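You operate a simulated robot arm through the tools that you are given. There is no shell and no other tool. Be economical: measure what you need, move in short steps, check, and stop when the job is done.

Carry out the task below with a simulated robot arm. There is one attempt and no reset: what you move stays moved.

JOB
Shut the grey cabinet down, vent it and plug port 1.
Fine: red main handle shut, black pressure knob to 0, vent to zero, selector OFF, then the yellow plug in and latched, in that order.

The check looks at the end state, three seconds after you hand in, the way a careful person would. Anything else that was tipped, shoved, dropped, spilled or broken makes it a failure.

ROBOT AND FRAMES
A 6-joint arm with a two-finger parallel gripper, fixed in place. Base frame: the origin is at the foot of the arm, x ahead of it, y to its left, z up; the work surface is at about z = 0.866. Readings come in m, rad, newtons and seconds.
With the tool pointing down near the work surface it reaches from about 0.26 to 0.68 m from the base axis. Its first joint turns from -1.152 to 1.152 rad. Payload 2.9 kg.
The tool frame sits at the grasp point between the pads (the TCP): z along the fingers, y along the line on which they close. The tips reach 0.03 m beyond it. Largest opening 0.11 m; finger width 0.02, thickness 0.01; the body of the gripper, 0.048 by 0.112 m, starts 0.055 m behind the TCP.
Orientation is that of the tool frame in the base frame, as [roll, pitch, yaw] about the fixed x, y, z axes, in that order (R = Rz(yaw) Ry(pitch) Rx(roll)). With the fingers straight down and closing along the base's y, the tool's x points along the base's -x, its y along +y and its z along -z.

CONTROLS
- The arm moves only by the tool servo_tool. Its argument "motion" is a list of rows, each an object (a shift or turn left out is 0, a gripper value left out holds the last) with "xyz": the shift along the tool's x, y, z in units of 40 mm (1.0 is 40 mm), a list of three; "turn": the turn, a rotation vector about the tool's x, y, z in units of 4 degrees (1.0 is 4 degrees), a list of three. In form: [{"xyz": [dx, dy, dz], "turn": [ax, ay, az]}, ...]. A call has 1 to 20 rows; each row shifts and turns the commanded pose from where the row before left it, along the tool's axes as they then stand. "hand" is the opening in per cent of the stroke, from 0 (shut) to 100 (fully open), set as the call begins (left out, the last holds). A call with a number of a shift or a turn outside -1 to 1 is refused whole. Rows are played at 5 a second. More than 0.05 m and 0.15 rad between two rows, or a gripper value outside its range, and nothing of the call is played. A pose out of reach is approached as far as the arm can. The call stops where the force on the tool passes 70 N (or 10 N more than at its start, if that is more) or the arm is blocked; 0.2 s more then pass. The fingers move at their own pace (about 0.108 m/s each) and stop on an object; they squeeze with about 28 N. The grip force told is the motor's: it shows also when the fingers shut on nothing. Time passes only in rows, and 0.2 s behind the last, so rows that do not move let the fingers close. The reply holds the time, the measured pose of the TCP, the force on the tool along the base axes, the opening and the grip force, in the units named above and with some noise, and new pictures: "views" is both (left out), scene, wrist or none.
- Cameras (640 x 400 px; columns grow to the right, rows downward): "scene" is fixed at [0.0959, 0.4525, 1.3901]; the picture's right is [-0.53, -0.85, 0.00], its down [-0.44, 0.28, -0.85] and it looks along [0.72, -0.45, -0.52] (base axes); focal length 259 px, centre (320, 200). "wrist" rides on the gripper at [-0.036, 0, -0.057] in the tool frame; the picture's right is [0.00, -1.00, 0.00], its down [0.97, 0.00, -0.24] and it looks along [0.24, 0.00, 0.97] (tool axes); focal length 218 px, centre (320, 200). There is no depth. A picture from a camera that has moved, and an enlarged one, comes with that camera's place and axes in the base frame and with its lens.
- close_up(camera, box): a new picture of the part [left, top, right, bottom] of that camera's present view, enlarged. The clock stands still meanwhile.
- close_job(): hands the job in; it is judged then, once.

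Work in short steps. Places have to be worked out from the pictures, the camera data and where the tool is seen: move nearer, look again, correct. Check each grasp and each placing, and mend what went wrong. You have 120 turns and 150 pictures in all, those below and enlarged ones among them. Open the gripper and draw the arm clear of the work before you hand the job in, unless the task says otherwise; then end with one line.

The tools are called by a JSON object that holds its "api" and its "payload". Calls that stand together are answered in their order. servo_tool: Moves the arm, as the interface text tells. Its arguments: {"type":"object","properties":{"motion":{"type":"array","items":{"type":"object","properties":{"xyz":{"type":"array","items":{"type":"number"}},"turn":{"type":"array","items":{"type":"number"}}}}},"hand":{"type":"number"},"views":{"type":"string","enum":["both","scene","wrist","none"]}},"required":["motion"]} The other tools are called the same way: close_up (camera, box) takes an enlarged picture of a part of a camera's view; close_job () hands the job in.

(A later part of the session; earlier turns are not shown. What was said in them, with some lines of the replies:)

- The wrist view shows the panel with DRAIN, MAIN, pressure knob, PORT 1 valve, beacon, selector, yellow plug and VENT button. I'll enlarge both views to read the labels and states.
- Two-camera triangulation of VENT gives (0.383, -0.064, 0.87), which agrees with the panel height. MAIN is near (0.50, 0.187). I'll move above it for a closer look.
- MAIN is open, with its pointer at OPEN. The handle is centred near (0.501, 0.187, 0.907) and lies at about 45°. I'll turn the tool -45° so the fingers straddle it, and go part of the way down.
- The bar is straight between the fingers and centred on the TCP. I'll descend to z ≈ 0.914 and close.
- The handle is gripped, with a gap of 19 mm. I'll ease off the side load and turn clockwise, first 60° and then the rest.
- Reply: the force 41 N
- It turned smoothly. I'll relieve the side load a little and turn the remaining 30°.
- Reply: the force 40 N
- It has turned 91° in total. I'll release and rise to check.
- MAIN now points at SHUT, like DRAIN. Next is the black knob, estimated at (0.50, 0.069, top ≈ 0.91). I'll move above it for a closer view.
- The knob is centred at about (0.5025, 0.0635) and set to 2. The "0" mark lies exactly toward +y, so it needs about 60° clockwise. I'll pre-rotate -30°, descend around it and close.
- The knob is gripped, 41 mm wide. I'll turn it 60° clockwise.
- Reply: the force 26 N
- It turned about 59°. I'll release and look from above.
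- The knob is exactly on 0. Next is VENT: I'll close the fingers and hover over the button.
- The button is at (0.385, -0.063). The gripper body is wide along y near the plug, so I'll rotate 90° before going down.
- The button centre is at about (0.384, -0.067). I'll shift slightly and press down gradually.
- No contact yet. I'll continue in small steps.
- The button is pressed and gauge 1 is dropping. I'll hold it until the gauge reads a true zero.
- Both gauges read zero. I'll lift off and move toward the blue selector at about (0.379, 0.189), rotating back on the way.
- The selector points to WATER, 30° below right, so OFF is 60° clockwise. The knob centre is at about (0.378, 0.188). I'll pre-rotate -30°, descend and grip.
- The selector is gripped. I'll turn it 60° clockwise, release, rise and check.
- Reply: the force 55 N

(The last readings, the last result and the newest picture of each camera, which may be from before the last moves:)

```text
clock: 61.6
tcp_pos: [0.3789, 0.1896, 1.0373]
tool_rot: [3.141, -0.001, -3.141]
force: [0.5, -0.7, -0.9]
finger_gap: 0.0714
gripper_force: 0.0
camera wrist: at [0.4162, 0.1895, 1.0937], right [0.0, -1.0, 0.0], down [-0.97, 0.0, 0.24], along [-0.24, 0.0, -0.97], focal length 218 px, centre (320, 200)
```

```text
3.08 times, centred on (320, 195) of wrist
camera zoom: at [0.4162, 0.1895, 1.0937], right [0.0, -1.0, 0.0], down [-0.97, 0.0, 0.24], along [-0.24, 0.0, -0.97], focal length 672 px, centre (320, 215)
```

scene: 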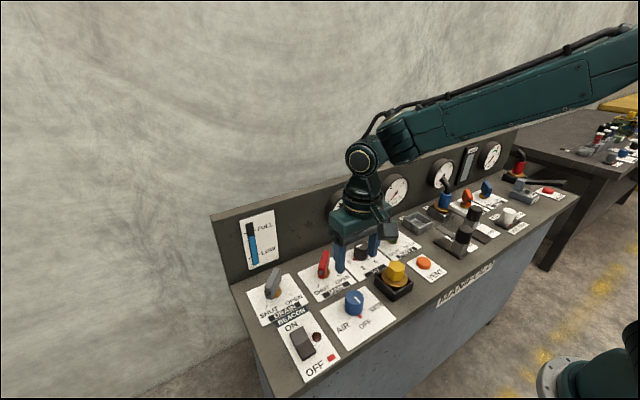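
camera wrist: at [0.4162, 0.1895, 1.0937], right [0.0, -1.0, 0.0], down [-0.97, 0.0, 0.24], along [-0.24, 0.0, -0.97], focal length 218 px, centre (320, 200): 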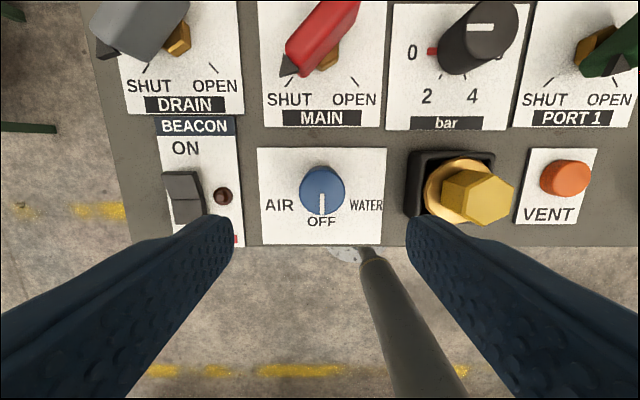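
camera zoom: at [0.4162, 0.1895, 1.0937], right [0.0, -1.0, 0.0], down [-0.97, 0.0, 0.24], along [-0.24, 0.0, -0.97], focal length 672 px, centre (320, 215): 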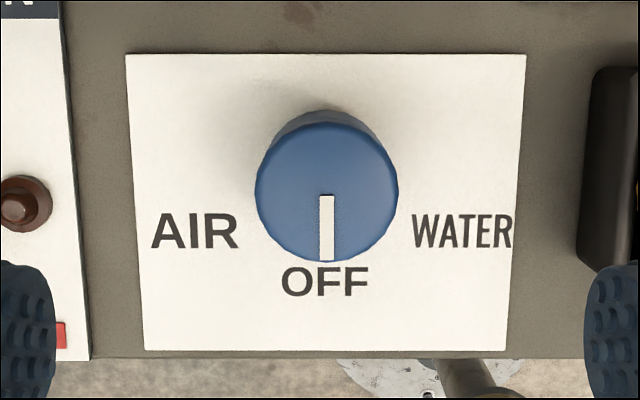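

The selector is on OFF. Next I'll inspect the port 1 socket and latch 1 from above.

{"api": "servo_tool", "payload": {"hand": 100, "motion": [{"xyz": [0, 0, -1]}, {"xyz": [0, 0, -1]}, {"xyz": [0, 0, -0.9]}, {"xyz": [-0.1, -0.95, 0]}, {"xyz": [-0.1, -0.95, 0]}, {"xyz": [-0.1, -0.95, 0]}, {"xyz": [-0.1, -0.95, 0]}, {"xyz": [-0.1, -0.95, 0]}, {"xyz": [-0.1, -0.95, 0]}, {"xyz": [-0.1, -0.95, 0]}, {"xyz": [-0.1, -0.95, 0]}, {"xyz": [-0.1, -0.95, 0]}, {}], "views": "both"}}

{"api": "close_up", "payload": {"camera": "wrist", "box": [210, 60, 450, 210]}}

{"api": "close_up", "payload": {"camera": "scene", "box": [370, 170, 530, 300]}}

```text
clock: 64.4
tcp_pos: [0.4139, -0.1545, 1.1534]
tool_rot: [3.141, 0.001, -3.141]
force: [0.7, 0.1, -0.7]
finger_gap: 0.1101
gripper_force: 0.1
camera wrist: at [0.4518, -0.1545, 1.2092], right [0.0, -1.0, 0.0], down [-0.97, 0.0, 0.24], along [-0.24, 0.0, -0.97], focal length 218 px, centre (320, 200)
```

scene: 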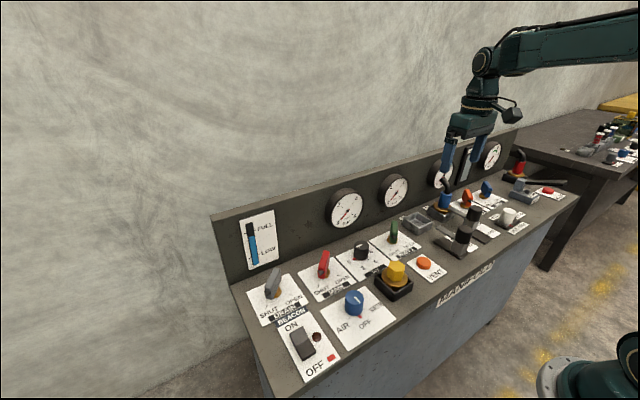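
wrist: 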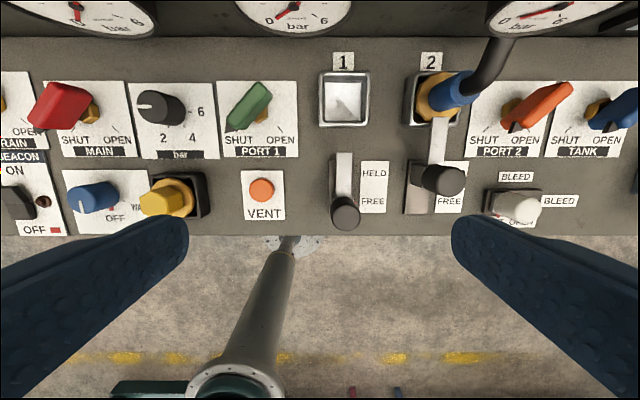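

```text
2.67 times, centred on (330, 135) of wrist
camera zoom: at [0.4518, -0.1545, 1.2092], right [0.0, -1.0, 0.0], down [-0.97, 0.0, 0.24], along [-0.24, 0.0, -0.97], focal length 582 px, centre (293, 373)
```

zoom: 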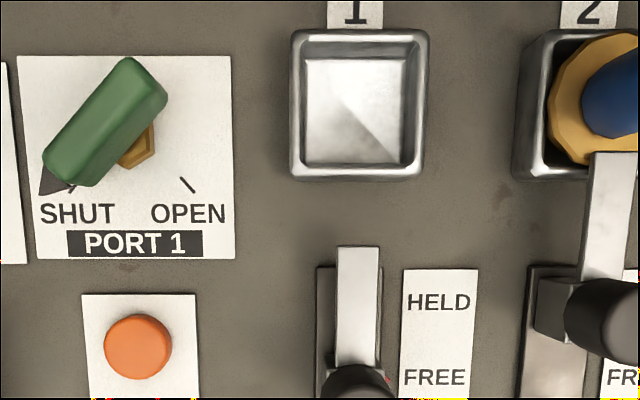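

```text
3.08 times, centred on (450, 235) of scene
camera zoom: at [0.0959, 0.4525, 1.3901], right [-0.53, -0.85, 0.0], down [-0.44, 0.28, -0.85], along [0.72, -0.45, -0.52], focal length 797 px, centre (-80, 92)
```

zoom: 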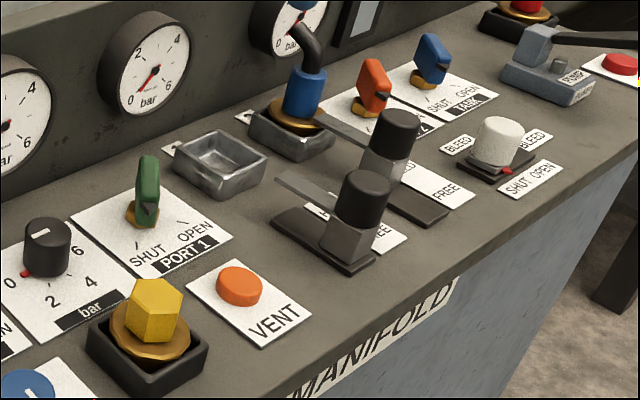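

Latch 1 is a slider, now at FREE (toward me). Its tongue slides to HELD (+x) over the plug's flange, as on port 2. Socket 1 is near (0.511, -0.187). I'll hover over the yellow plug.

{"api": "servo_tool", "payload": {"hand": 75, "motion": [{"xyz": [0.15, 0.9, 0]}, {"xyz": [0.15, 0.9, 0]}, {"xyz": [0.15, 0.9, 0]}, {"xyz": [0.15, 0.9, 0]}, {"xyz": [0.15, 0.93, 0]}, {"xyz": [0.12, 0.93, 0]}, {"xyz": [0, 0, 0.9]}, {"xyz": [0, 0, 0.9]}, {}], "views": "wrist"}}

{"api": "close_up", "payload": {"camera": "wrist", "box": [240, 130, 400, 260]}}

{"api": "close_up", "payload": {"camera": "scene", "box": [350, 220, 450, 310]}}

```text
clock: 66.4
tcp_pos: [0.3798, 0.0665, 1.0847]
tool_rot: [3.141, 0.0, 3.141]
force: [0.3, 0.2, -0.4]
finger_gap: 0.0824
gripper_force: 0.1
camera wrist: at [0.4169, 0.0665, 1.1403], right [0.0, -1.0, 0.0], down [-0.97, 0.0, 0.24], along [-0.24, 0.0, -0.97], focal length 218 px, centre (320, 200)
```

wrist: 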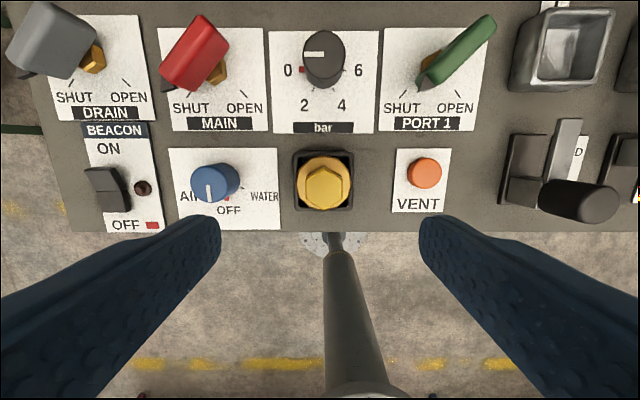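

```text
3.08 times, centred on (320, 195) of wrist
camera zoom: at [0.4169, 0.0665, 1.1403], right [0.0, -1.0, 0.0], down [-0.97, 0.0, 0.24], along [-0.24, 0.0, -0.97], focal length 672 px, centre (320, 215)
```

zoom: 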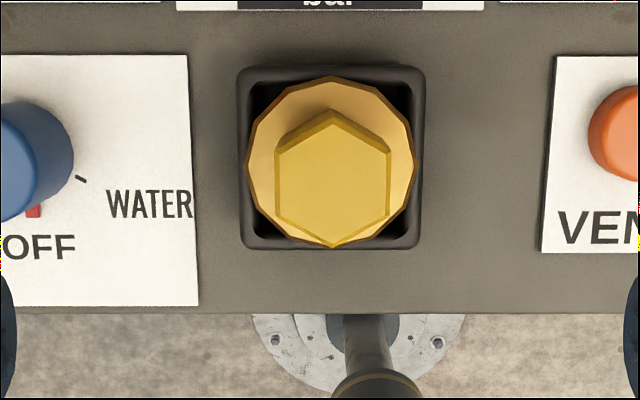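

```text
4.44 times, centred on (400, 265) of scene
camera zoom: at [0.0959, 0.4525, 1.3901], right [-0.53, -0.85, 0.0], down [-0.44, 0.28, -0.85], along [0.72, -0.45, -0.52], focal length 1152 px, centre (-36, -89)
```

zoom: 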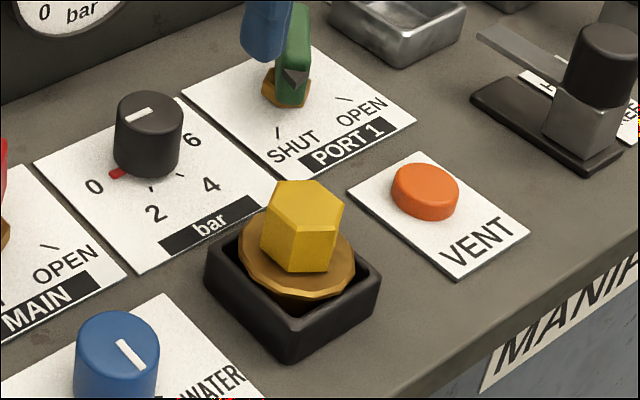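

The hex flats face ±y, which suits this grip. The hex is centred at (0.376, 0.063), top ≈ 0.94, flange ≈ 0.893. I'll descend to TCP z ≈ 0.932 and check before closing.

{"api": "servo_tool", "payload": {"motion": [{"xyz": [0.1, -0.09, 0]}, {"xyz": [0, 0, 0.9]}, {"xyz": [0, 0, 0.9]}, {"xyz": [0, 0, 0.9]}, {"xyz": [0, 0, 0.6]}, {"xyz": [0, 0, 0.52]}, {}], "views": "both"}}

{"api": "close_up", "payload": {"camera": "scene", "box": [350, 220, 450, 310]}}

```text
clock: 68.0
tcp_pos: [0.3761, 0.0628, 0.9297]
tool_rot: [3.141, -0.001, 3.141]
force: [0.3, 0.1, -0.5]
finger_gap: 0.0824
gripper_force: 0.0
camera wrist: at [0.4131, 0.0623, 0.9856], right [0.0, -1.0, 0.0], down [-0.97, 0.0, 0.24], along [-0.24, 0.0, -0.97], focal length 218 px, centre (320, 200)
```

scene: 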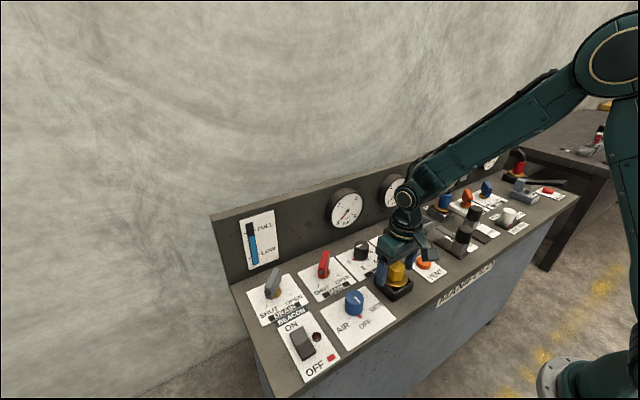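
wrist: 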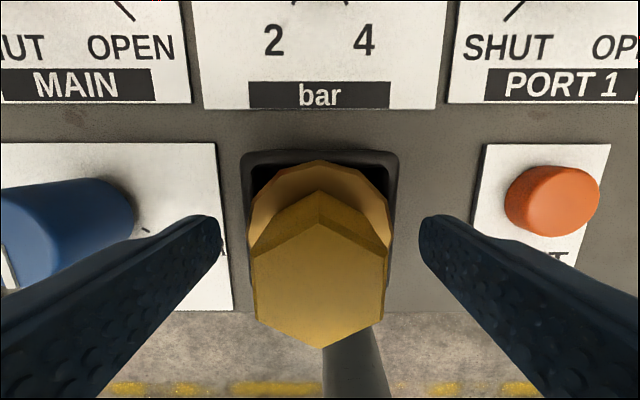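

```text
4.44 times, centred on (400, 265) of scene
camera zoom: at [0.0959, 0.4525, 1.3901], right [-0.53, -0.85, 0.0], down [-0.44, 0.28, -0.85], along [0.72, -0.45, -0.52], focal length 1152 px, centre (-36, -89)
```

zoom: 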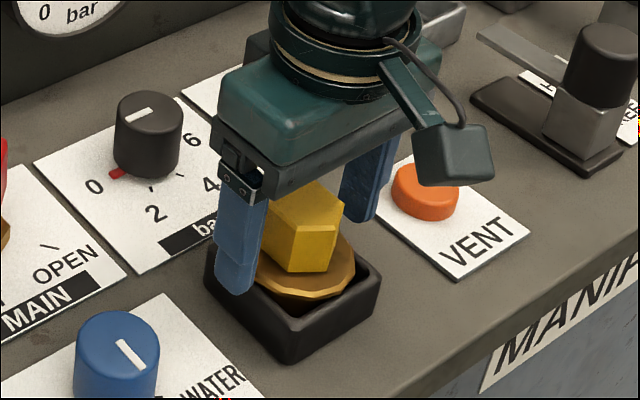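

The fingers straddle the hex above the flange. I'll close and lift 20 mm.

{"api": "servo_tool", "payload": {"hand": 0, "motion": [{}, {}, {}, {}, {}], "views": "none"}}

{"api": "servo_tool", "payload": {"motion": [{"xyz": [0, 0, -0.25]}, {"xyz": [0, 0, -0.25]}, {}], "views": "wrist"}}

{"api": "close_up", "payload": {"camera": "scene", "box": [350, 220, 450, 310]}}

```text
clock: 69.2
tcp_pos: [0.3767, 0.0619, 0.9287]
tool_rot: [-3.141, 0.0, -3.141]
force: [1.0, -0.2, 1.0]
finger_gap: 0.0603
gripper_force: 27.7
```

```text
clock: 70.0
tcp_pos: [0.376, 0.0619, 0.9497]
tool_rot: [3.14, 0.0, -3.141]
force: [-0.4, 0.8, -4.3]
finger_gap: 0.0605
gripper_force: 27.6
camera wrist: at [0.4128, 0.0623, 1.0055], right [0.0, -1.0, 0.0], down [-0.97, 0.0, 0.24], along [-0.24, 0.0, -0.97], focal length 218 px, centre (320, 200)
```

wrist: 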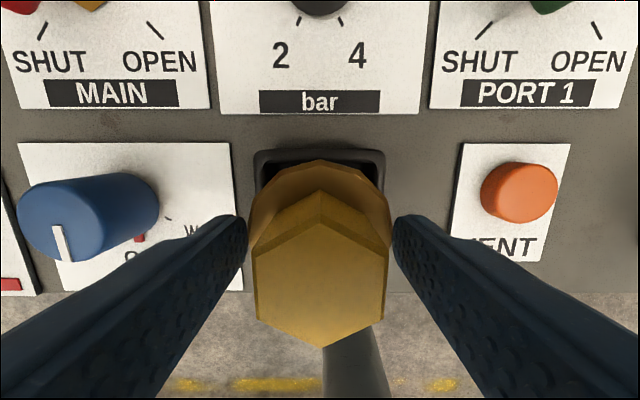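

```text
4.44 times, centred on (400, 265) of scene
camera zoom: at [0.0959, 0.4525, 1.3901], right [-0.53, -0.85, 0.0], down [-0.44, 0.28, -0.85], along [0.72, -0.45, -0.52], focal length 1152 px, centre (-36, -89)
```

zoom: 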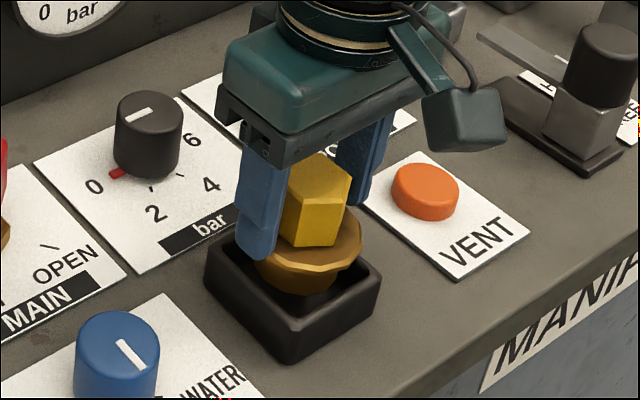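

The fingers caught the flange edge (gap 60 mm) rather than the hex. I'll set it back down, open, raise the grip by 9 mm and close again.

{"api": "servo_tool", "payload": {"motion": [{"xyz": [0, 0, 0.25]}, {"xyz": [0, 0, 0.26]}, {}], "views": "none"}}

{"api": "servo_tool", "payload": {"hand": 75, "motion": [{}, {}, {"xyz": [0, 0, -0.25]}, {}], "views": "none"}}

{"api": "servo_tool", "payload": {"hand": 0, "motion": [{}, {}, {}, {}, {}], "views": "wrist"}}

{"api": "close_up", "payload": {"camera": "scene", "box": [350, 220, 450, 310]}}

```text
clock: 70.8
tcp_pos: [0.3759, 0.0629, 0.9297]
tool_rot: [-3.141, 0.0, 3.141]
force: [-4.0, 1.0, 12.9]
finger_gap: 0.0599
gripper_force: 28.2
```

```text
clock: 71.8
tcp_pos: [0.3764, 0.0626, 0.9382]
tool_rot: [3.14, 0.001, 3.141]
force: [-0.3, -0.2, 0.0]
finger_gap: 0.0825
gripper_force: 0.0
```

```text
clock: 73.0
tcp_pos: [0.377, 0.062, 0.9369]
tool_rot: [3.142, 0.001, -3.14]
force: [0.0, 0.1, 1.5]
finger_gap: 0.0414
gripper_force: 28.1
camera wrist: at [0.4132, 0.0622, 0.9944], right [0.0, -1.0, 0.0], down [-0.97, 0.0, 0.24], along [-0.24, 0.0, -0.97], focal length 218 px, centre (320, 200)
```

wrist: 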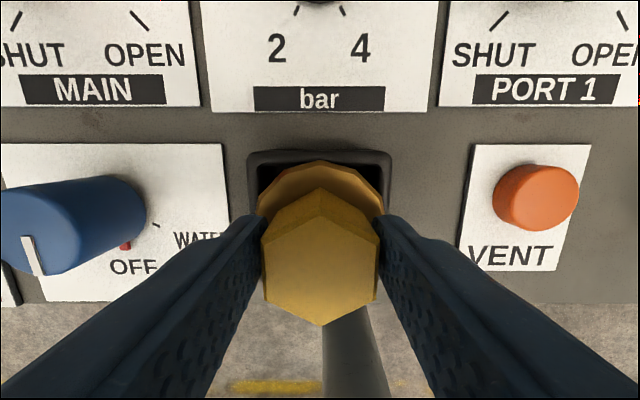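

```text
4.44 times, centred on (400, 265) of scene
camera zoom: at [0.0959, 0.4525, 1.3901], right [-0.53, -0.85, 0.0], down [-0.44, 0.28, -0.85], along [0.72, -0.45, -0.52], focal length 1152 px, centre (-36, -89)
```

zoom: 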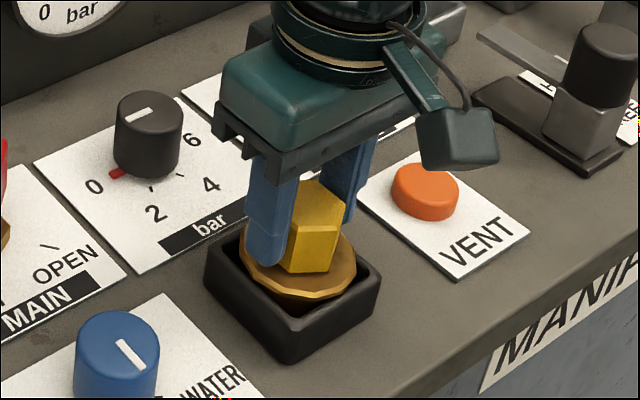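

The gap is now 41 mm on the hex. I'll lift and check that it is held.

{"api": "servo_tool", "payload": {"motion": [{"xyz": [0, 0, -0.4]}, {"xyz": [0, 0, -0.4]}, {"xyz": [0, 0, -0.8]}, {"xyz": [0, 0, -0.8]}, {}], "views": "wrist"}}

{"api": "close_up", "payload": {"camera": "scene", "box": [350, 160, 470, 310]}}

```text
clock: 74.2
tcp_pos: [0.3769, 0.0643, 1.0348]
tool_rot: [3.139, -0.001, 3.141]
force: [-0.4, -0.2, -4.6]
finger_gap: 0.0412
gripper_force: 28.1
camera wrist: at [0.4136, 0.064, 1.0906], right [0.0, -1.0, 0.0], down [-0.97, 0.0, 0.24], along [-0.24, 0.0, -0.97], focal length 218 px, centre (320, 200)
```

wrist: 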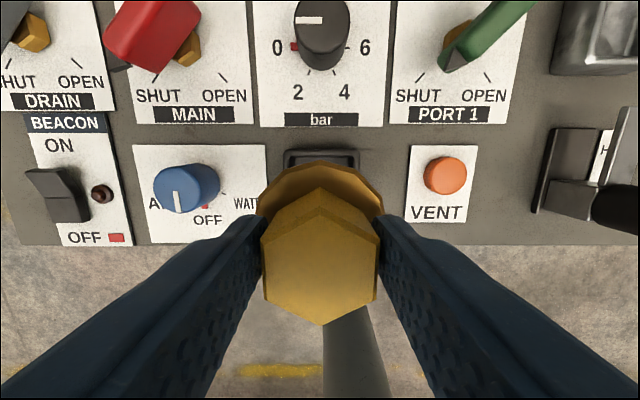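

```text
2.67 times, centred on (410, 235) of scene
camera zoom: at [0.0959, 0.4525, 1.3901], right [-0.53, -0.85, 0.0], down [-0.44, 0.28, -0.85], along [0.72, -0.45, -0.52], focal length 691 px, centre (80, 107)
```

zoom: 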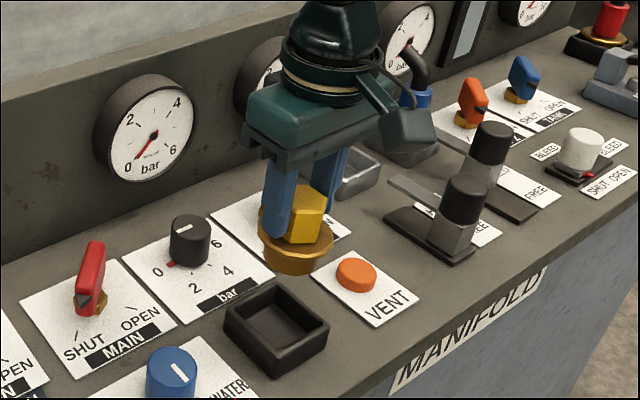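

The plug is held and centred on the TCP, which matches the holder centre (0.377, 0.062). I'll raise it and carry it to just short of socket 1 for a measurement.

{"api": "servo_tool", "payload": {"motion": [{"xyz": [0, 0, -0.6]}, {"xyz": [0, 0, -0.6]}, {"xyz": [-0.19, -0.9, 0]}, {"xyz": [-0.19, -0.9, 0]}, {"xyz": [-0.19, -0.9, 0]}, {"xyz": [-0.19, -0.9, 0]}, {"xyz": [-0.19, -0.9, 0]}, {"xyz": [-0.19, -0.9, 0]}, {"xyz": [-0.19, -0.87, 0]}, {}, {}], "views": "both"}}

{"api": "close_up", "payload": {"camera": "wrist", "box": [240, 50, 400, 170]}}

{"api": "close_up", "payload": {"camera": "scene", "box": [370, 150, 520, 270]}}

```text
clock: 76.6
tcp_pos: [0.4294, -0.1869, 1.0811]
tool_rot: [-3.14, -0.001, 3.141]
force: [-0.1, 0.7, -4.1]
finger_gap: 0.0416
gripper_force: 28.5
camera wrist: at [0.4673, -0.188, 1.1376], right [0.0, -1.0, 0.0], down [-0.97, 0.0, 0.24], along [-0.24, 0.0, -0.97], focal length 218 px, centre (320, 200)
```

scene: 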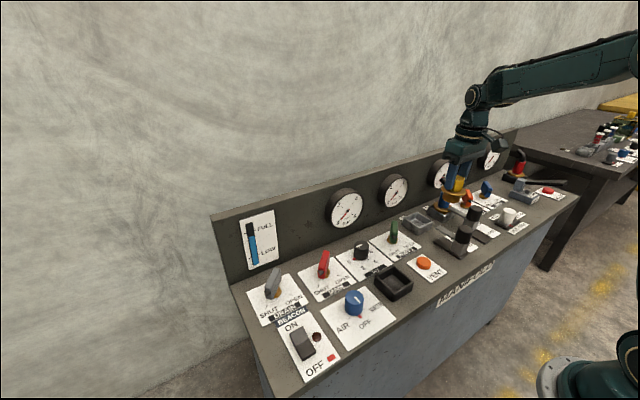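
wrist: 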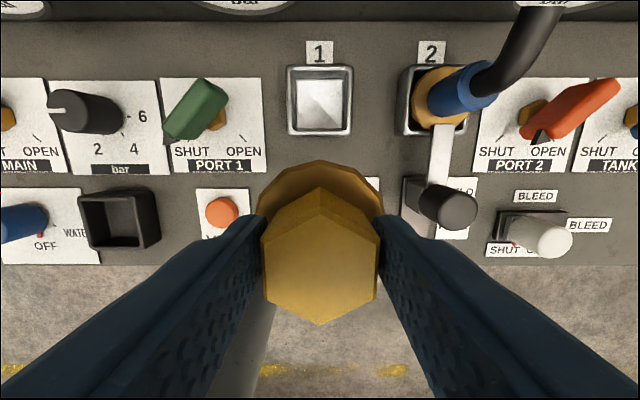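

```text
3.33 times, centred on (320, 110) of wrist
camera zoom: at [0.4673, -0.188, 1.1376], right [0.0, -1.0, 0.0], down [-0.97, 0.0, 0.24], along [-0.24, 0.0, -0.97], focal length 728 px, centre (320, 500)
```

zoom: 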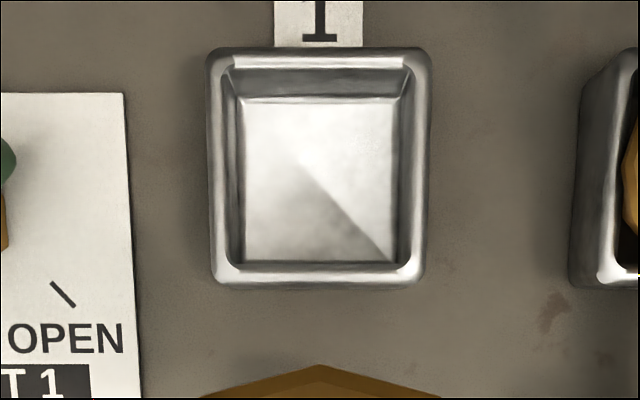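

```text
3.33 times, centred on (445, 210) of scene
camera zoom: at [0.0959, 0.4525, 1.3901], right [-0.53, -0.85, 0.0], down [-0.44, 0.28, -0.85], along [0.72, -0.45, -0.52], focal length 864 px, centre (-97, 167)
```

zoom: 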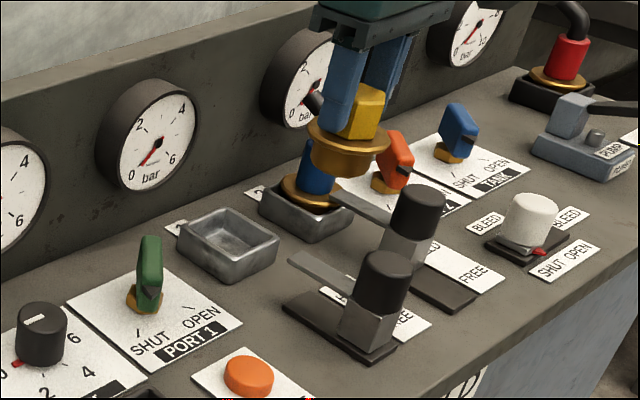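

The socket centre is at about (0.514, -0.188). I'll yaw +15° so the camera stays clear of gauge 2, move over the socket and come partly down.

{"api": "servo_tool", "payload": {"motion": [{"xyz": [-0.7, -0.03, 0]}, {"xyz": [-0.7, 0, 0]}, {"xyz": [-0.715, 0, 0]}, {"turn": [0, 0, 1]}, {"turn": [0, 0, 1]}, {"turn": [0, 0, 1]}, {"turn": [0, 0, 0.75]}, {"xyz": [0, 0, 0.8]}, {"xyz": [0, 0, 0.8]}, {"xyz": [0, 0, 0.7]}, {}], "views": "both"}}

{"api": "close_up", "payload": {"camera": "scene", "box": [380, 160, 500, 260]}}

```text
clock: 79.0
tcp_pos: [0.5133, -0.1891, 0.9926]
tool_rot: [3.14, -0.001, 2.88]
force: [-0.2, 1.4, -3.7]
finger_gap: 0.0415
gripper_force: 28.2
camera wrist: at [0.549, -0.1988, 1.0486], right [-0.26, -0.97, 0.0], down [-0.94, 0.25, 0.24], along [-0.23, 0.06, -0.97], focal length 218 px, centre (320, 200)
```

scene: 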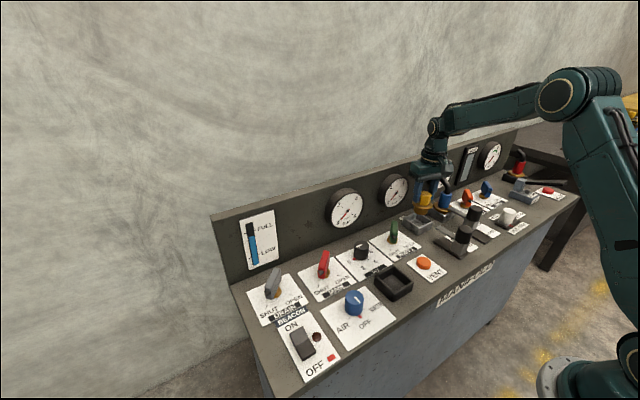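
wrist: 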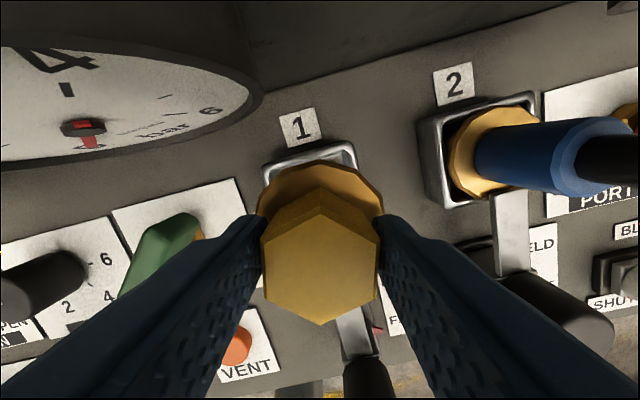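

```text
4.00 times, centred on (440, 210) of scene
camera zoom: at [0.0959, 0.4525, 1.3901], right [-0.53, -0.85, 0.0], down [-0.44, 0.28, -0.85], along [0.72, -0.45, -0.52], focal length 1036 px, centre (-160, 160)
```

zoom: 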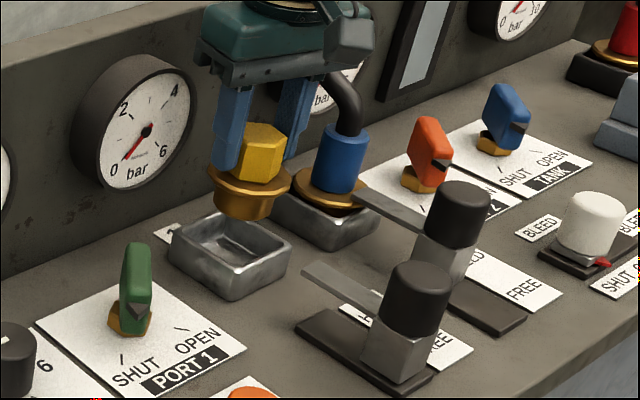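

The plug is over the socket. I'll lower it to just above the expected seating height, watching the force.

{"api": "servo_tool", "payload": {"motion": [{"xyz": [-0.01, 0.02, 0.4]}, {"xyz": [0, 0, 0.4]}, {"xyz": [0, 0, 0.2]}, {"xyz": [0, 0, 0.15]}, {}], "views": "wrist"}}

{"api": "close_up", "payload": {"camera": "scene", "box": [380, 160, 500, 260]}}

```text
clock: 80.2
tcp_pos: [0.5144, -0.1898, 0.9464]
tool_rot: [-3.141, -0.001, 2.878]
force: [1.0, -0.6, -3.7]
finger_gap: 0.0413
gripper_force: 28.3
camera wrist: at [0.5507, -0.1987, 1.0013], right [-0.26, -0.97, 0.0], down [-0.94, 0.25, 0.24], along [-0.23, 0.06, -0.97], focal length 218 px, centre (320, 200)
```

wrist: 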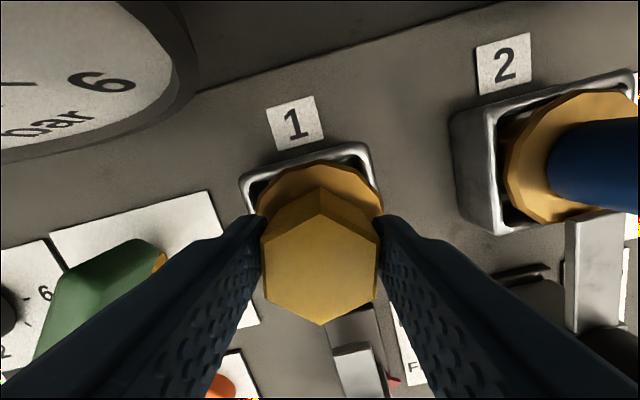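

```text
4.00 times, centred on (440, 210) of scene
camera zoom: at [0.0959, 0.4525, 1.3901], right [-0.53, -0.85, 0.0], down [-0.44, 0.28, -0.85], along [0.72, -0.45, -0.52], focal length 1036 px, centre (-160, 160)
```

zoom: 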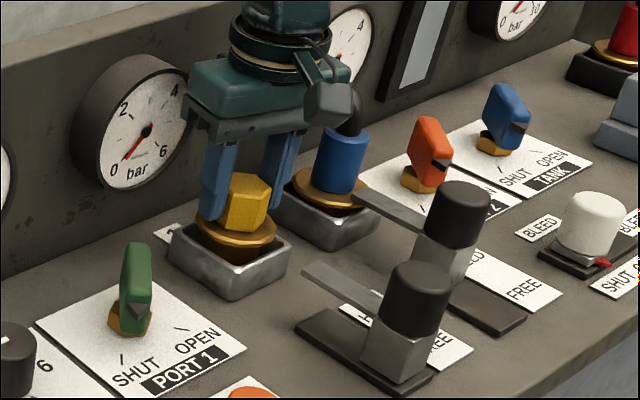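

There has been no contact so far. I'll nudge 1.5 mm toward +y and lower in small steps.

{"api": "servo_tool", "payload": {"motion": [{"xyz": [0, 0.04, 0]}, {"xyz": [0, 0, 0.08]}, {"xyz": [0, 0, 0.08]}, {"xyz": [0, 0, 0.06]}, {}], "views": "wrist"}}

{"api": "close_up", "payload": {"camera": "scene", "box": [400, 180, 480, 250]}}

```text
clock: 81.4
tcp_pos: [0.5159, -0.1869, 0.9376]
tool_rot: [-3.141, 0.004, 2.878]
force: [-5.8, 2.3, 20.5]
finger_gap: 0.0413
gripper_force: 27.9
camera wrist: at [0.5512, -0.1967, 0.9943], right [-0.26, -0.97, 0.0], down [-0.94, 0.25, 0.24], along [-0.23, 0.06, -0.97], focal length 218 px, centre (320, 200)
```

wrist: 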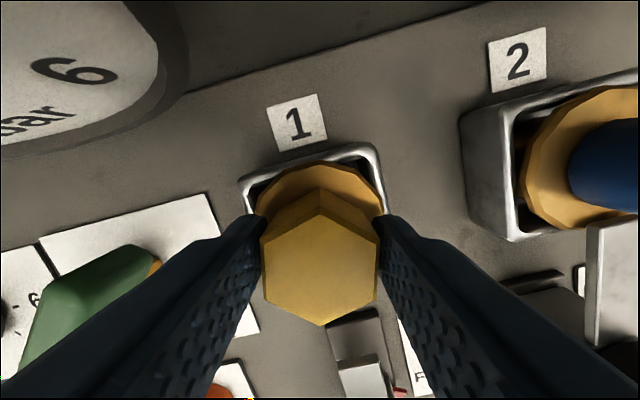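

```text
5.71 times, centred on (440, 215) of scene
camera zoom: at [0.0954, 0.4527, 1.3901], right [-0.53, -0.85, 0.0], down [-0.44, 0.28, -0.85], along [0.72, -0.45, -0.52], focal length 1481 px, centre (-366, 114)
```

zoom: 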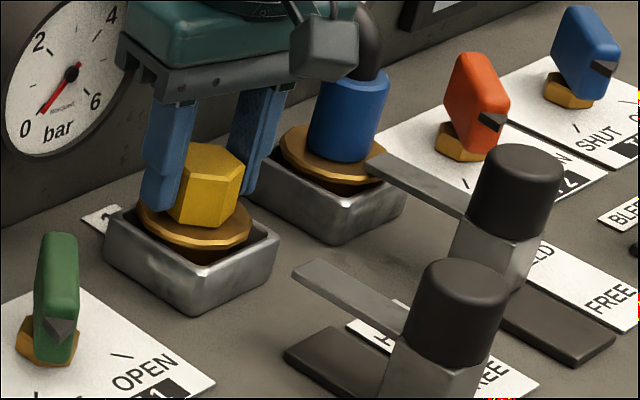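

Contact came at z = 0.9376, the same as its seated height in the holder, so it is on the socket floor. I'll release and rise to inspect.

{"api": "servo_tool", "payload": {"hand": 70, "motion": [{}, {}, {}, {"xyz": [0, 0, -0.5]}, {"xyz": [0, 0, -0.8]}, {"xyz": [0, 0, -0.8]}, {"xyz": [0, 0, -0.8]}, {}], "views": "wrist"}}

{"api": "close_up", "payload": {"camera": "scene", "box": [400, 180, 480, 250]}}

{"api": "close_up", "payload": {"camera": "wrist", "box": [240, 110, 400, 230]}}

```text
clock: 83.2
tcp_pos: [0.5159, -0.1879, 1.0518]
tool_rot: [-3.141, -0.001, 2.879]
force: [-0.6, 0.0, -0.4]
finger_gap: 0.0769
gripper_force: 0.1
camera wrist: at [0.5506, -0.1977, 1.108], right [-0.26, -0.97, 0.0], down [-0.94, 0.25, 0.24], along [-0.23, 0.06, -0.97], focal length 218 px, centre (320, 200)
```

wrist: 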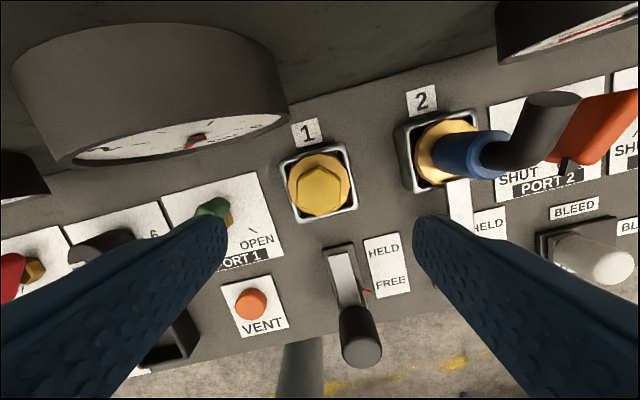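

```text
5.71 times, centred on (440, 215) of scene
camera zoom: at [0.0959, 0.4525, 1.3901], right [-0.53, -0.85, 0.0], down [-0.44, 0.28, -0.85], along [0.72, -0.45, -0.52], focal length 1481 px, centre (-366, 114)
```

zoom: 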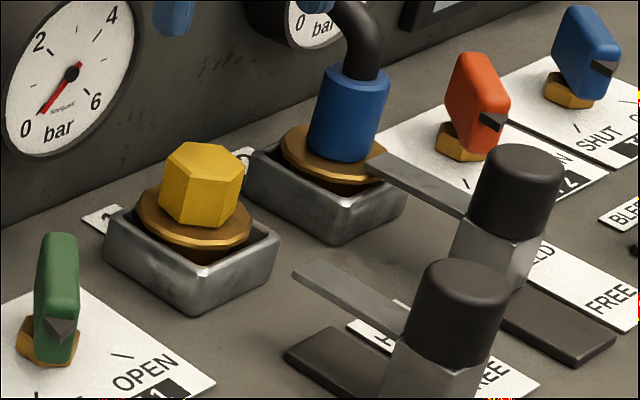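

```text
3.33 times, centred on (320, 170) of wrist
camera zoom: at [0.5506, -0.1977, 1.108], right [-0.26, -0.97, 0.0], down [-0.94, 0.25, 0.24], along [-0.23, 0.06, -0.97], focal length 728 px, centre (320, 300)
```

zoom: 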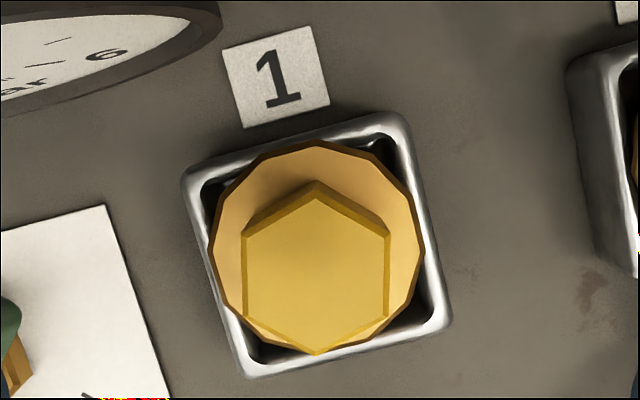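

The plug sits level and centred in port 1. The latch 1 knob is near (0.366, -0.187, top 0.945), and by comparison with latch 2 it must travel about 46 mm toward +x. I'll move above it.

{"api": "servo_tool", "payload": {"motion": [{"turn": [0, 0, -1]}, {"turn": [0, 0, -1]}, {"turn": [0, 0, -1]}, {"turn": [0, 0, -0.75]}, {"xyz": [0.95, 0, 0]}, {"xyz": [0.95, 0, 0]}, {"xyz": [0.95, 0, 0]}, {"xyz": [0.9, 0, 0]}, {}], "views": "wrist"}}

{"api": "close_up", "payload": {"camera": "wrist", "box": [240, 110, 400, 230]}}

```text
clock: 85.2
tcp_pos: [0.3642, -0.1863, 1.0519]
tool_rot: [-3.141, 0.001, -3.141]
force: [0.5, 0.0, -0.4]
finger_gap: 0.0771
gripper_force: 0.1
camera wrist: at [0.4008, -0.1875, 1.1091], right [0.0, -1.0, 0.0], down [-0.97, 0.0, 0.24], along [-0.24, 0.0, -0.97], focal length 218 px, centre (320, 200)
```

wrist: 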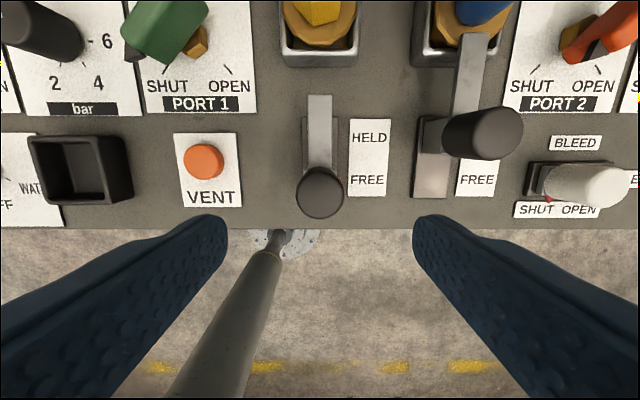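

```text
3.33 times, centred on (320, 170) of wrist
camera zoom: at [0.4008, -0.1875, 1.1091], right [0.0, -1.0, 0.0], down [-0.97, 0.0, 0.24], along [-0.24, 0.0, -0.97], focal length 728 px, centre (320, 300)
```

zoom: 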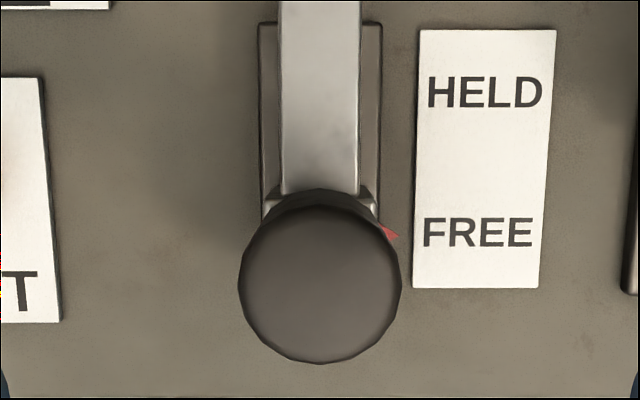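

The knob is directly under the TCP. I'll descend to 0.94 and grip it.

{"api": "servo_tool", "payload": {"motion": [{"xyz": [0, 0, 0.8]}, {"xyz": [0, 0, 0.8]}, {"xyz": [0, 0, 0.6]}, {"xyz": [0, 0, 0.6]}, {}], "views": "none"}}

{"api": "servo_tool", "payload": {"hand": 0, "motion": [{}, {}, {}, {}, {}], "views": "wrist"}}

{"api": "close_up", "payload": {"camera": "scene", "box": [400, 180, 500, 270]}}

```text
clock: 86.4
tcp_pos: [0.3673, -0.1869, 0.9381]
tool_rot: [3.141, 0.002, 3.141]
force: [-0.3, 0.6, 0.0]
finger_gap: 0.0771
gripper_force: 0.2
```

```text
clock: 87.6
tcp_pos: [0.3674, -0.1875, 0.9389]
tool_rot: [-3.141, -0.002, 3.141]
force: [0.1, 0.6, -6.1]
finger_gap: 0.0376
gripper_force: 44.9
camera wrist: at [0.4037, -0.1875, 0.9946], right [0.0, -1.0, 0.0], down [-0.97, 0.0, 0.24], along [-0.24, 0.0, -0.97], focal length 218 px, centre (320, 200)
```

wrist: 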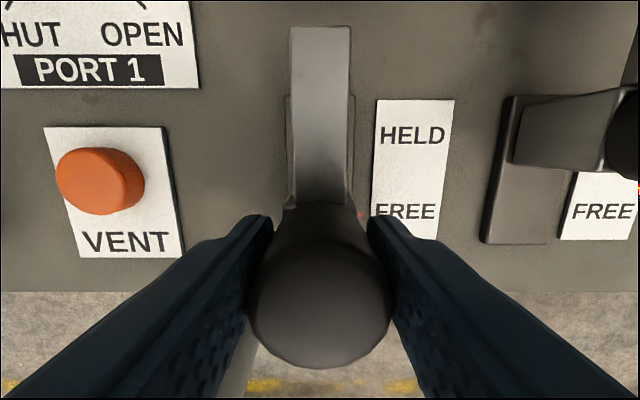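

```text
4.44 times, centred on (450, 225) of scene
camera zoom: at [0.0959, 0.4525, 1.3901], right [-0.53, -0.85, 0.0], down [-0.44, 0.28, -0.85], along [0.72, -0.45, -0.52], focal length 1152 px, centre (-258, 89)
```

zoom: 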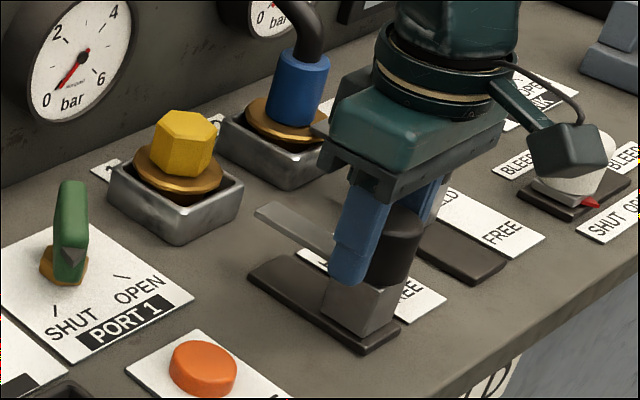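

The knob is gripped. I'll slide it 35 mm toward +x first and check the tongue against the flange.

{"api": "servo_tool", "payload": {"motion": [{"xyz": [-0.15, 0, 0]}, {"xyz": [-0.15, 0, 0]}, {"xyz": [-0.15, 0, 0]}, {"xyz": [-0.15, 0, 0]}, {"xyz": [-0.15, 0, 0]}, {"xyz": [-0.1, 0, 0]}, {}], "views": "wrist"}}

{"api": "close_up", "payload": {"camera": "scene", "box": [400, 180, 500, 270]}}

```text
clock: 89.2
tcp_pos: [0.3981, -0.1883, 0.9385]
tool_rot: [3.141, -0.002, 3.141]
force: [-0.9, -1.4, -19.9]
finger_gap: 0.0377
gripper_force: 44.9
camera wrist: at [0.4354, -0.1875, 0.9946], right [0.0, -1.0, 0.0], down [-0.97, 0.0, 0.24], along [-0.24, 0.0, -0.97], focal length 218 px, centre (320, 200)
```

wrist: 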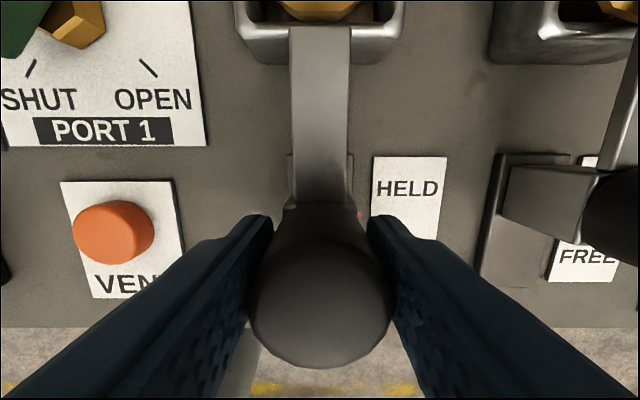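

```text
4.44 times, centred on (450, 225) of scene
camera zoom: at [0.0961, 0.4524, 1.3901], right [-0.53, -0.85, 0.0], down [-0.44, 0.28, -0.85], along [0.72, -0.45, -0.52], focal length 1152 px, centre (-258, 89)
```

zoom: 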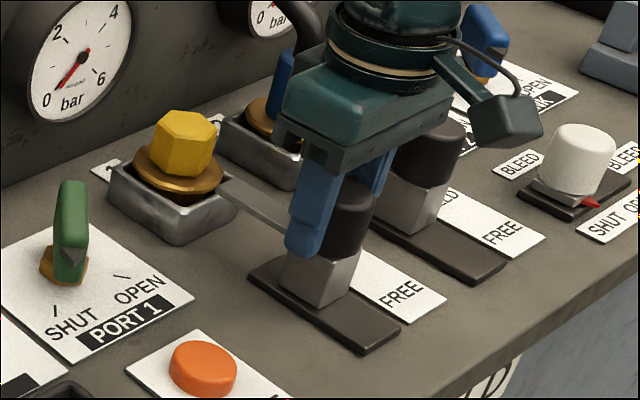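

The latch slides freely and the tongue has reached the socket rim. I'll ease z a touch and continue in small steps.

{"api": "servo_tool", "payload": {"motion": [{"xyz": [-0.1, 0, 0.02]}, {"xyz": [-0.1, 0, 0]}, {}], "views": "none"}}

{"api": "close_up", "payload": {"camera": "scene", "box": [410, 190, 480, 250]}}

{"api": "close_up", "payload": {"camera": "wrist", "box": [220, 0, 420, 240]}}

```text
clock: 90.0
tcp_pos: [0.4067, -0.1876, 0.9384]
tool_rot: [3.139, 0.0, 3.141]
force: [1.1, 0.7, -19.0]
finger_gap: 0.0376
gripper_force: 44.9
```

```text
6.67 times, centred on (445, 220) of scene
camera zoom: at [0.0962, 0.4524, 1.3901], right [-0.53, -0.85, 0.0], down [-0.44, 0.28, -0.85], along [0.72, -0.45, -0.52], focal length 1728 px, centre (-513, 67)
```

zoom: 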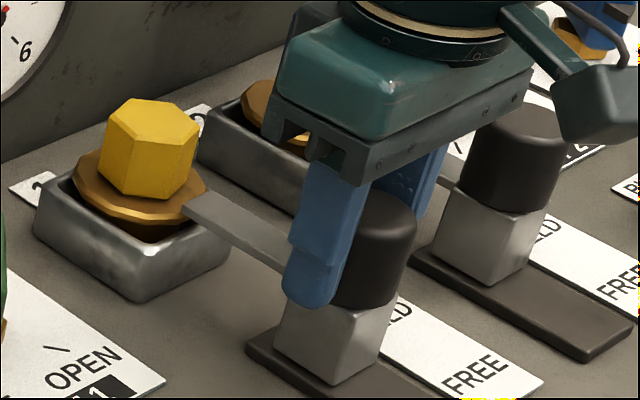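

```text
1.67 times, centred on (320, 120) of wrist
camera zoom: at [0.4444, -0.1875, 0.9947], right [0.0, -1.0, 0.0], down [-0.97, 0.0, 0.24], along [-0.24, 0.0, -0.97], focal length 364 px, centre (320, 333)
```

zoom: 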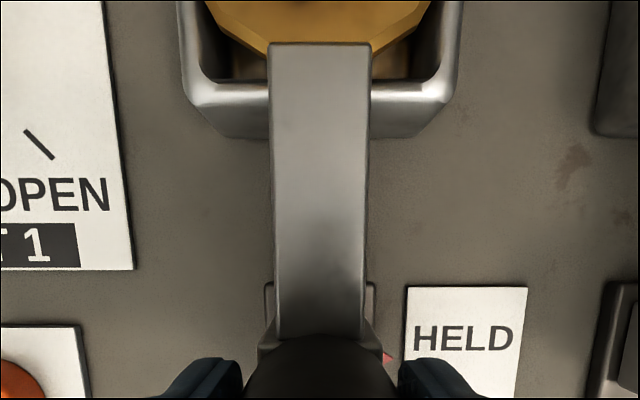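

The tongue is passing over the flange without contact. I'll continue to the stop.

{"api": "servo_tool", "payload": {"motion": [{"xyz": [-0.08, 0, 0.02]}, {"xyz": [-0.08, 0, 0]}, {}], "views": "none"}}

{"api": "servo_tool", "payload": {"motion": [{"xyz": [-0.06, 0, 0]}, {"xyz": [-0.06, 0, 0]}, {}], "views": "none"}}

{"api": "close_up", "payload": {"camera": "scene", "box": [410, 190, 480, 250]}}

{"api": "close_up", "payload": {"camera": "wrist", "box": [220, 0, 420, 240]}}

```text
clock: 90.8
tcp_pos: [0.412, -0.1866, 0.9395]
tool_rot: [-3.141, -0.003, -3.141]
force: [-17.6, 2.3, 1.3]
finger_gap: 0.0379
gripper_force: 44.9
```

```text
clock: 91.6
tcp_pos: [0.4141, -0.1889, 0.9373]
tool_rot: [3.139, -0.012, 3.138]
force: [-40.6, -3.1, 14.8]
finger_gap: 0.038
gripper_force: 45.2
```

```text
6.67 times, centred on (445, 220) of scene
camera zoom: at [0.0947, 0.4525, 1.3902], right [-0.53, -0.85, 0.0], down [-0.44, 0.28, -0.85], along [0.72, -0.45, -0.52], focal length 1728 px, centre (-513, 67)
```

zoom: 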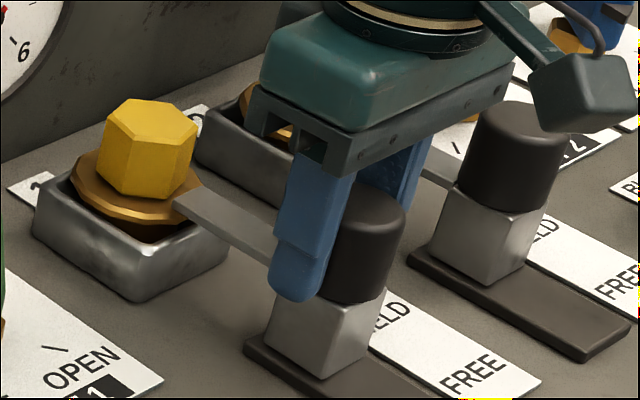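

```text
1.67 times, centred on (320, 120) of wrist
camera zoom: at [0.4511, -0.1878, 0.9938], right [0.0, -1.0, 0.0], down [-0.97, 0.0, 0.25], along [-0.25, 0.0, -0.97], focal length 364 px, centre (320, 333)
```

zoom: 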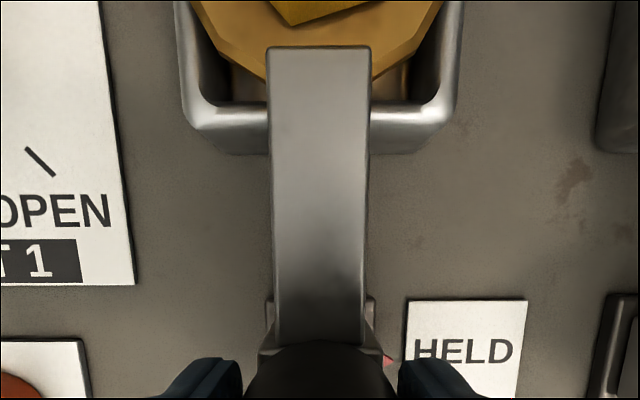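

It hit the stop after about 46 mm, which matches latch 2. I'll relax the push, open and withdraw upward to a viewing pose.

{"api": "servo_tool", "payload": {"motion": [{"xyz": [0.08, 0, 0]}, {}], "views": "none"}}

{"api": "servo_tool", "payload": {"hand": 70, "motion": [{}, {}, {}, {"xyz": [0, 0, -0.6]}, {"xyz": [0, 0, -0.9]}, {"xyz": [0, 0, -0.9]}, {"xyz": [0, 0, -0.9]}, {"xyz": [0, 0, -0.9]}, {"xyz": [0, 0, -0.9]}, {"xyz": [0.3, 0.9, -0.4]}, {"xyz": [0.3, 0.9, -0.4]}, {}], "views": "both"}}

{"api": "close_up", "payload": {"camera": "scene", "box": [390, 170, 510, 270]}}

{"api": "close_up", "payload": {"camera": "scene", "box": [230, 180, 450, 390]}}

```text
clock: 92.2
tcp_pos: [0.4149, -0.1872, 0.9385]
tool_rot: [3.14, -0.006, 3.14]
force: [-21.5, -2.9, 5.2]
finger_gap: 0.0378
gripper_force: 44.9
```

```text
clock: 94.8
tcp_pos: [0.3925, -0.1165, 1.1733]
tool_rot: [-3.141, -0.001, 3.141]
force: [-0.2, -0.9, -0.2]
finger_gap: 0.0773
gripper_force: 0.1
camera wrist: at [0.4295, -0.1163, 1.23], right [0.0, -1.0, 0.0], down [-0.97, 0.0, 0.24], along [-0.24, 0.0, -0.97], focal length 218 px, centre (320, 200)
```

scene: 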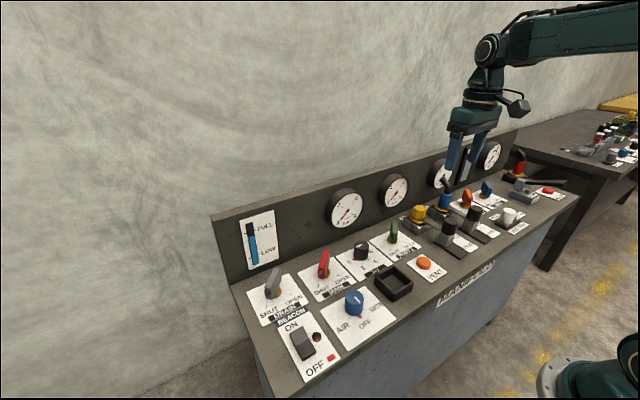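
wrist: 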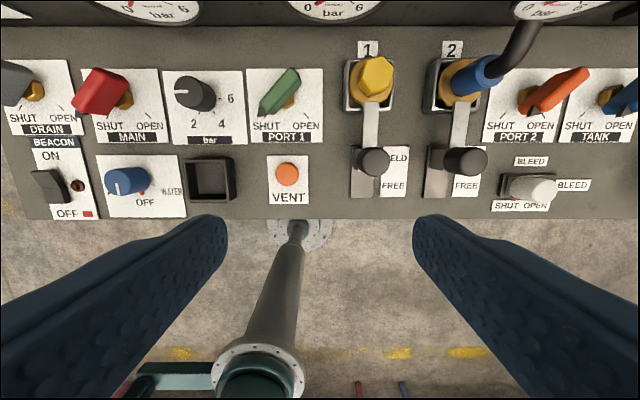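

```text
4.00 times, centred on (450, 220) of scene
camera zoom: at [0.0959, 0.4525, 1.3901], right [-0.53, -0.85, 0.0], down [-0.44, 0.28, -0.85], along [0.72, -0.45, -0.52], focal length 1036 px, centre (-200, 120)
```

zoom: 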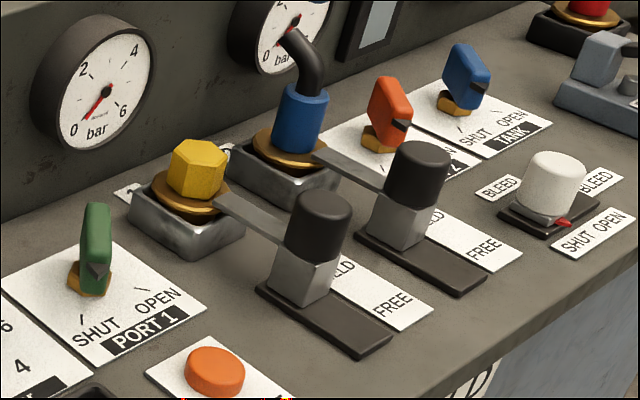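

```text
1.90 times, centred on (340, 285) of scene
camera zoom: at [0.0959, 0.4525, 1.3901], right [-0.53, -0.85, 0.0], down [-0.44, 0.28, -0.85], along [0.72, -0.45, -0.52], focal length 494 px, centre (282, 38)
```

zoom: 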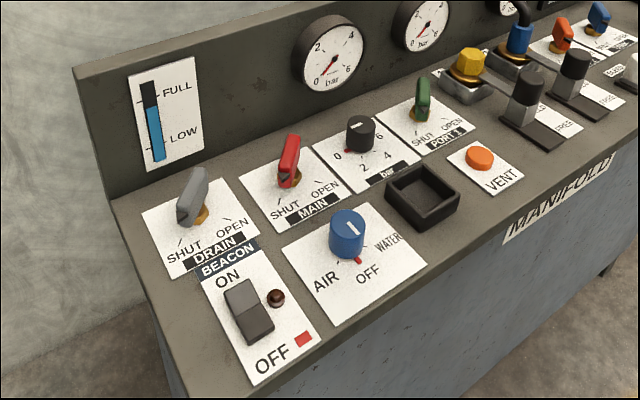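

MAIN is shut, the knob is at 0, the gauges read zero, the selector is OFF, and the plug is seated with latch 1 at HELD like latch 2. The arm is clear with the gripper open, so I'm handing in.

{"api": "close_job", "payload": {}}

```text
The job is handed in.
```

The cabinet is shut down and vented to zero, with the selector OFF and the yellow plug latched in port 1, all done in the order you gave; I have handed the job in.
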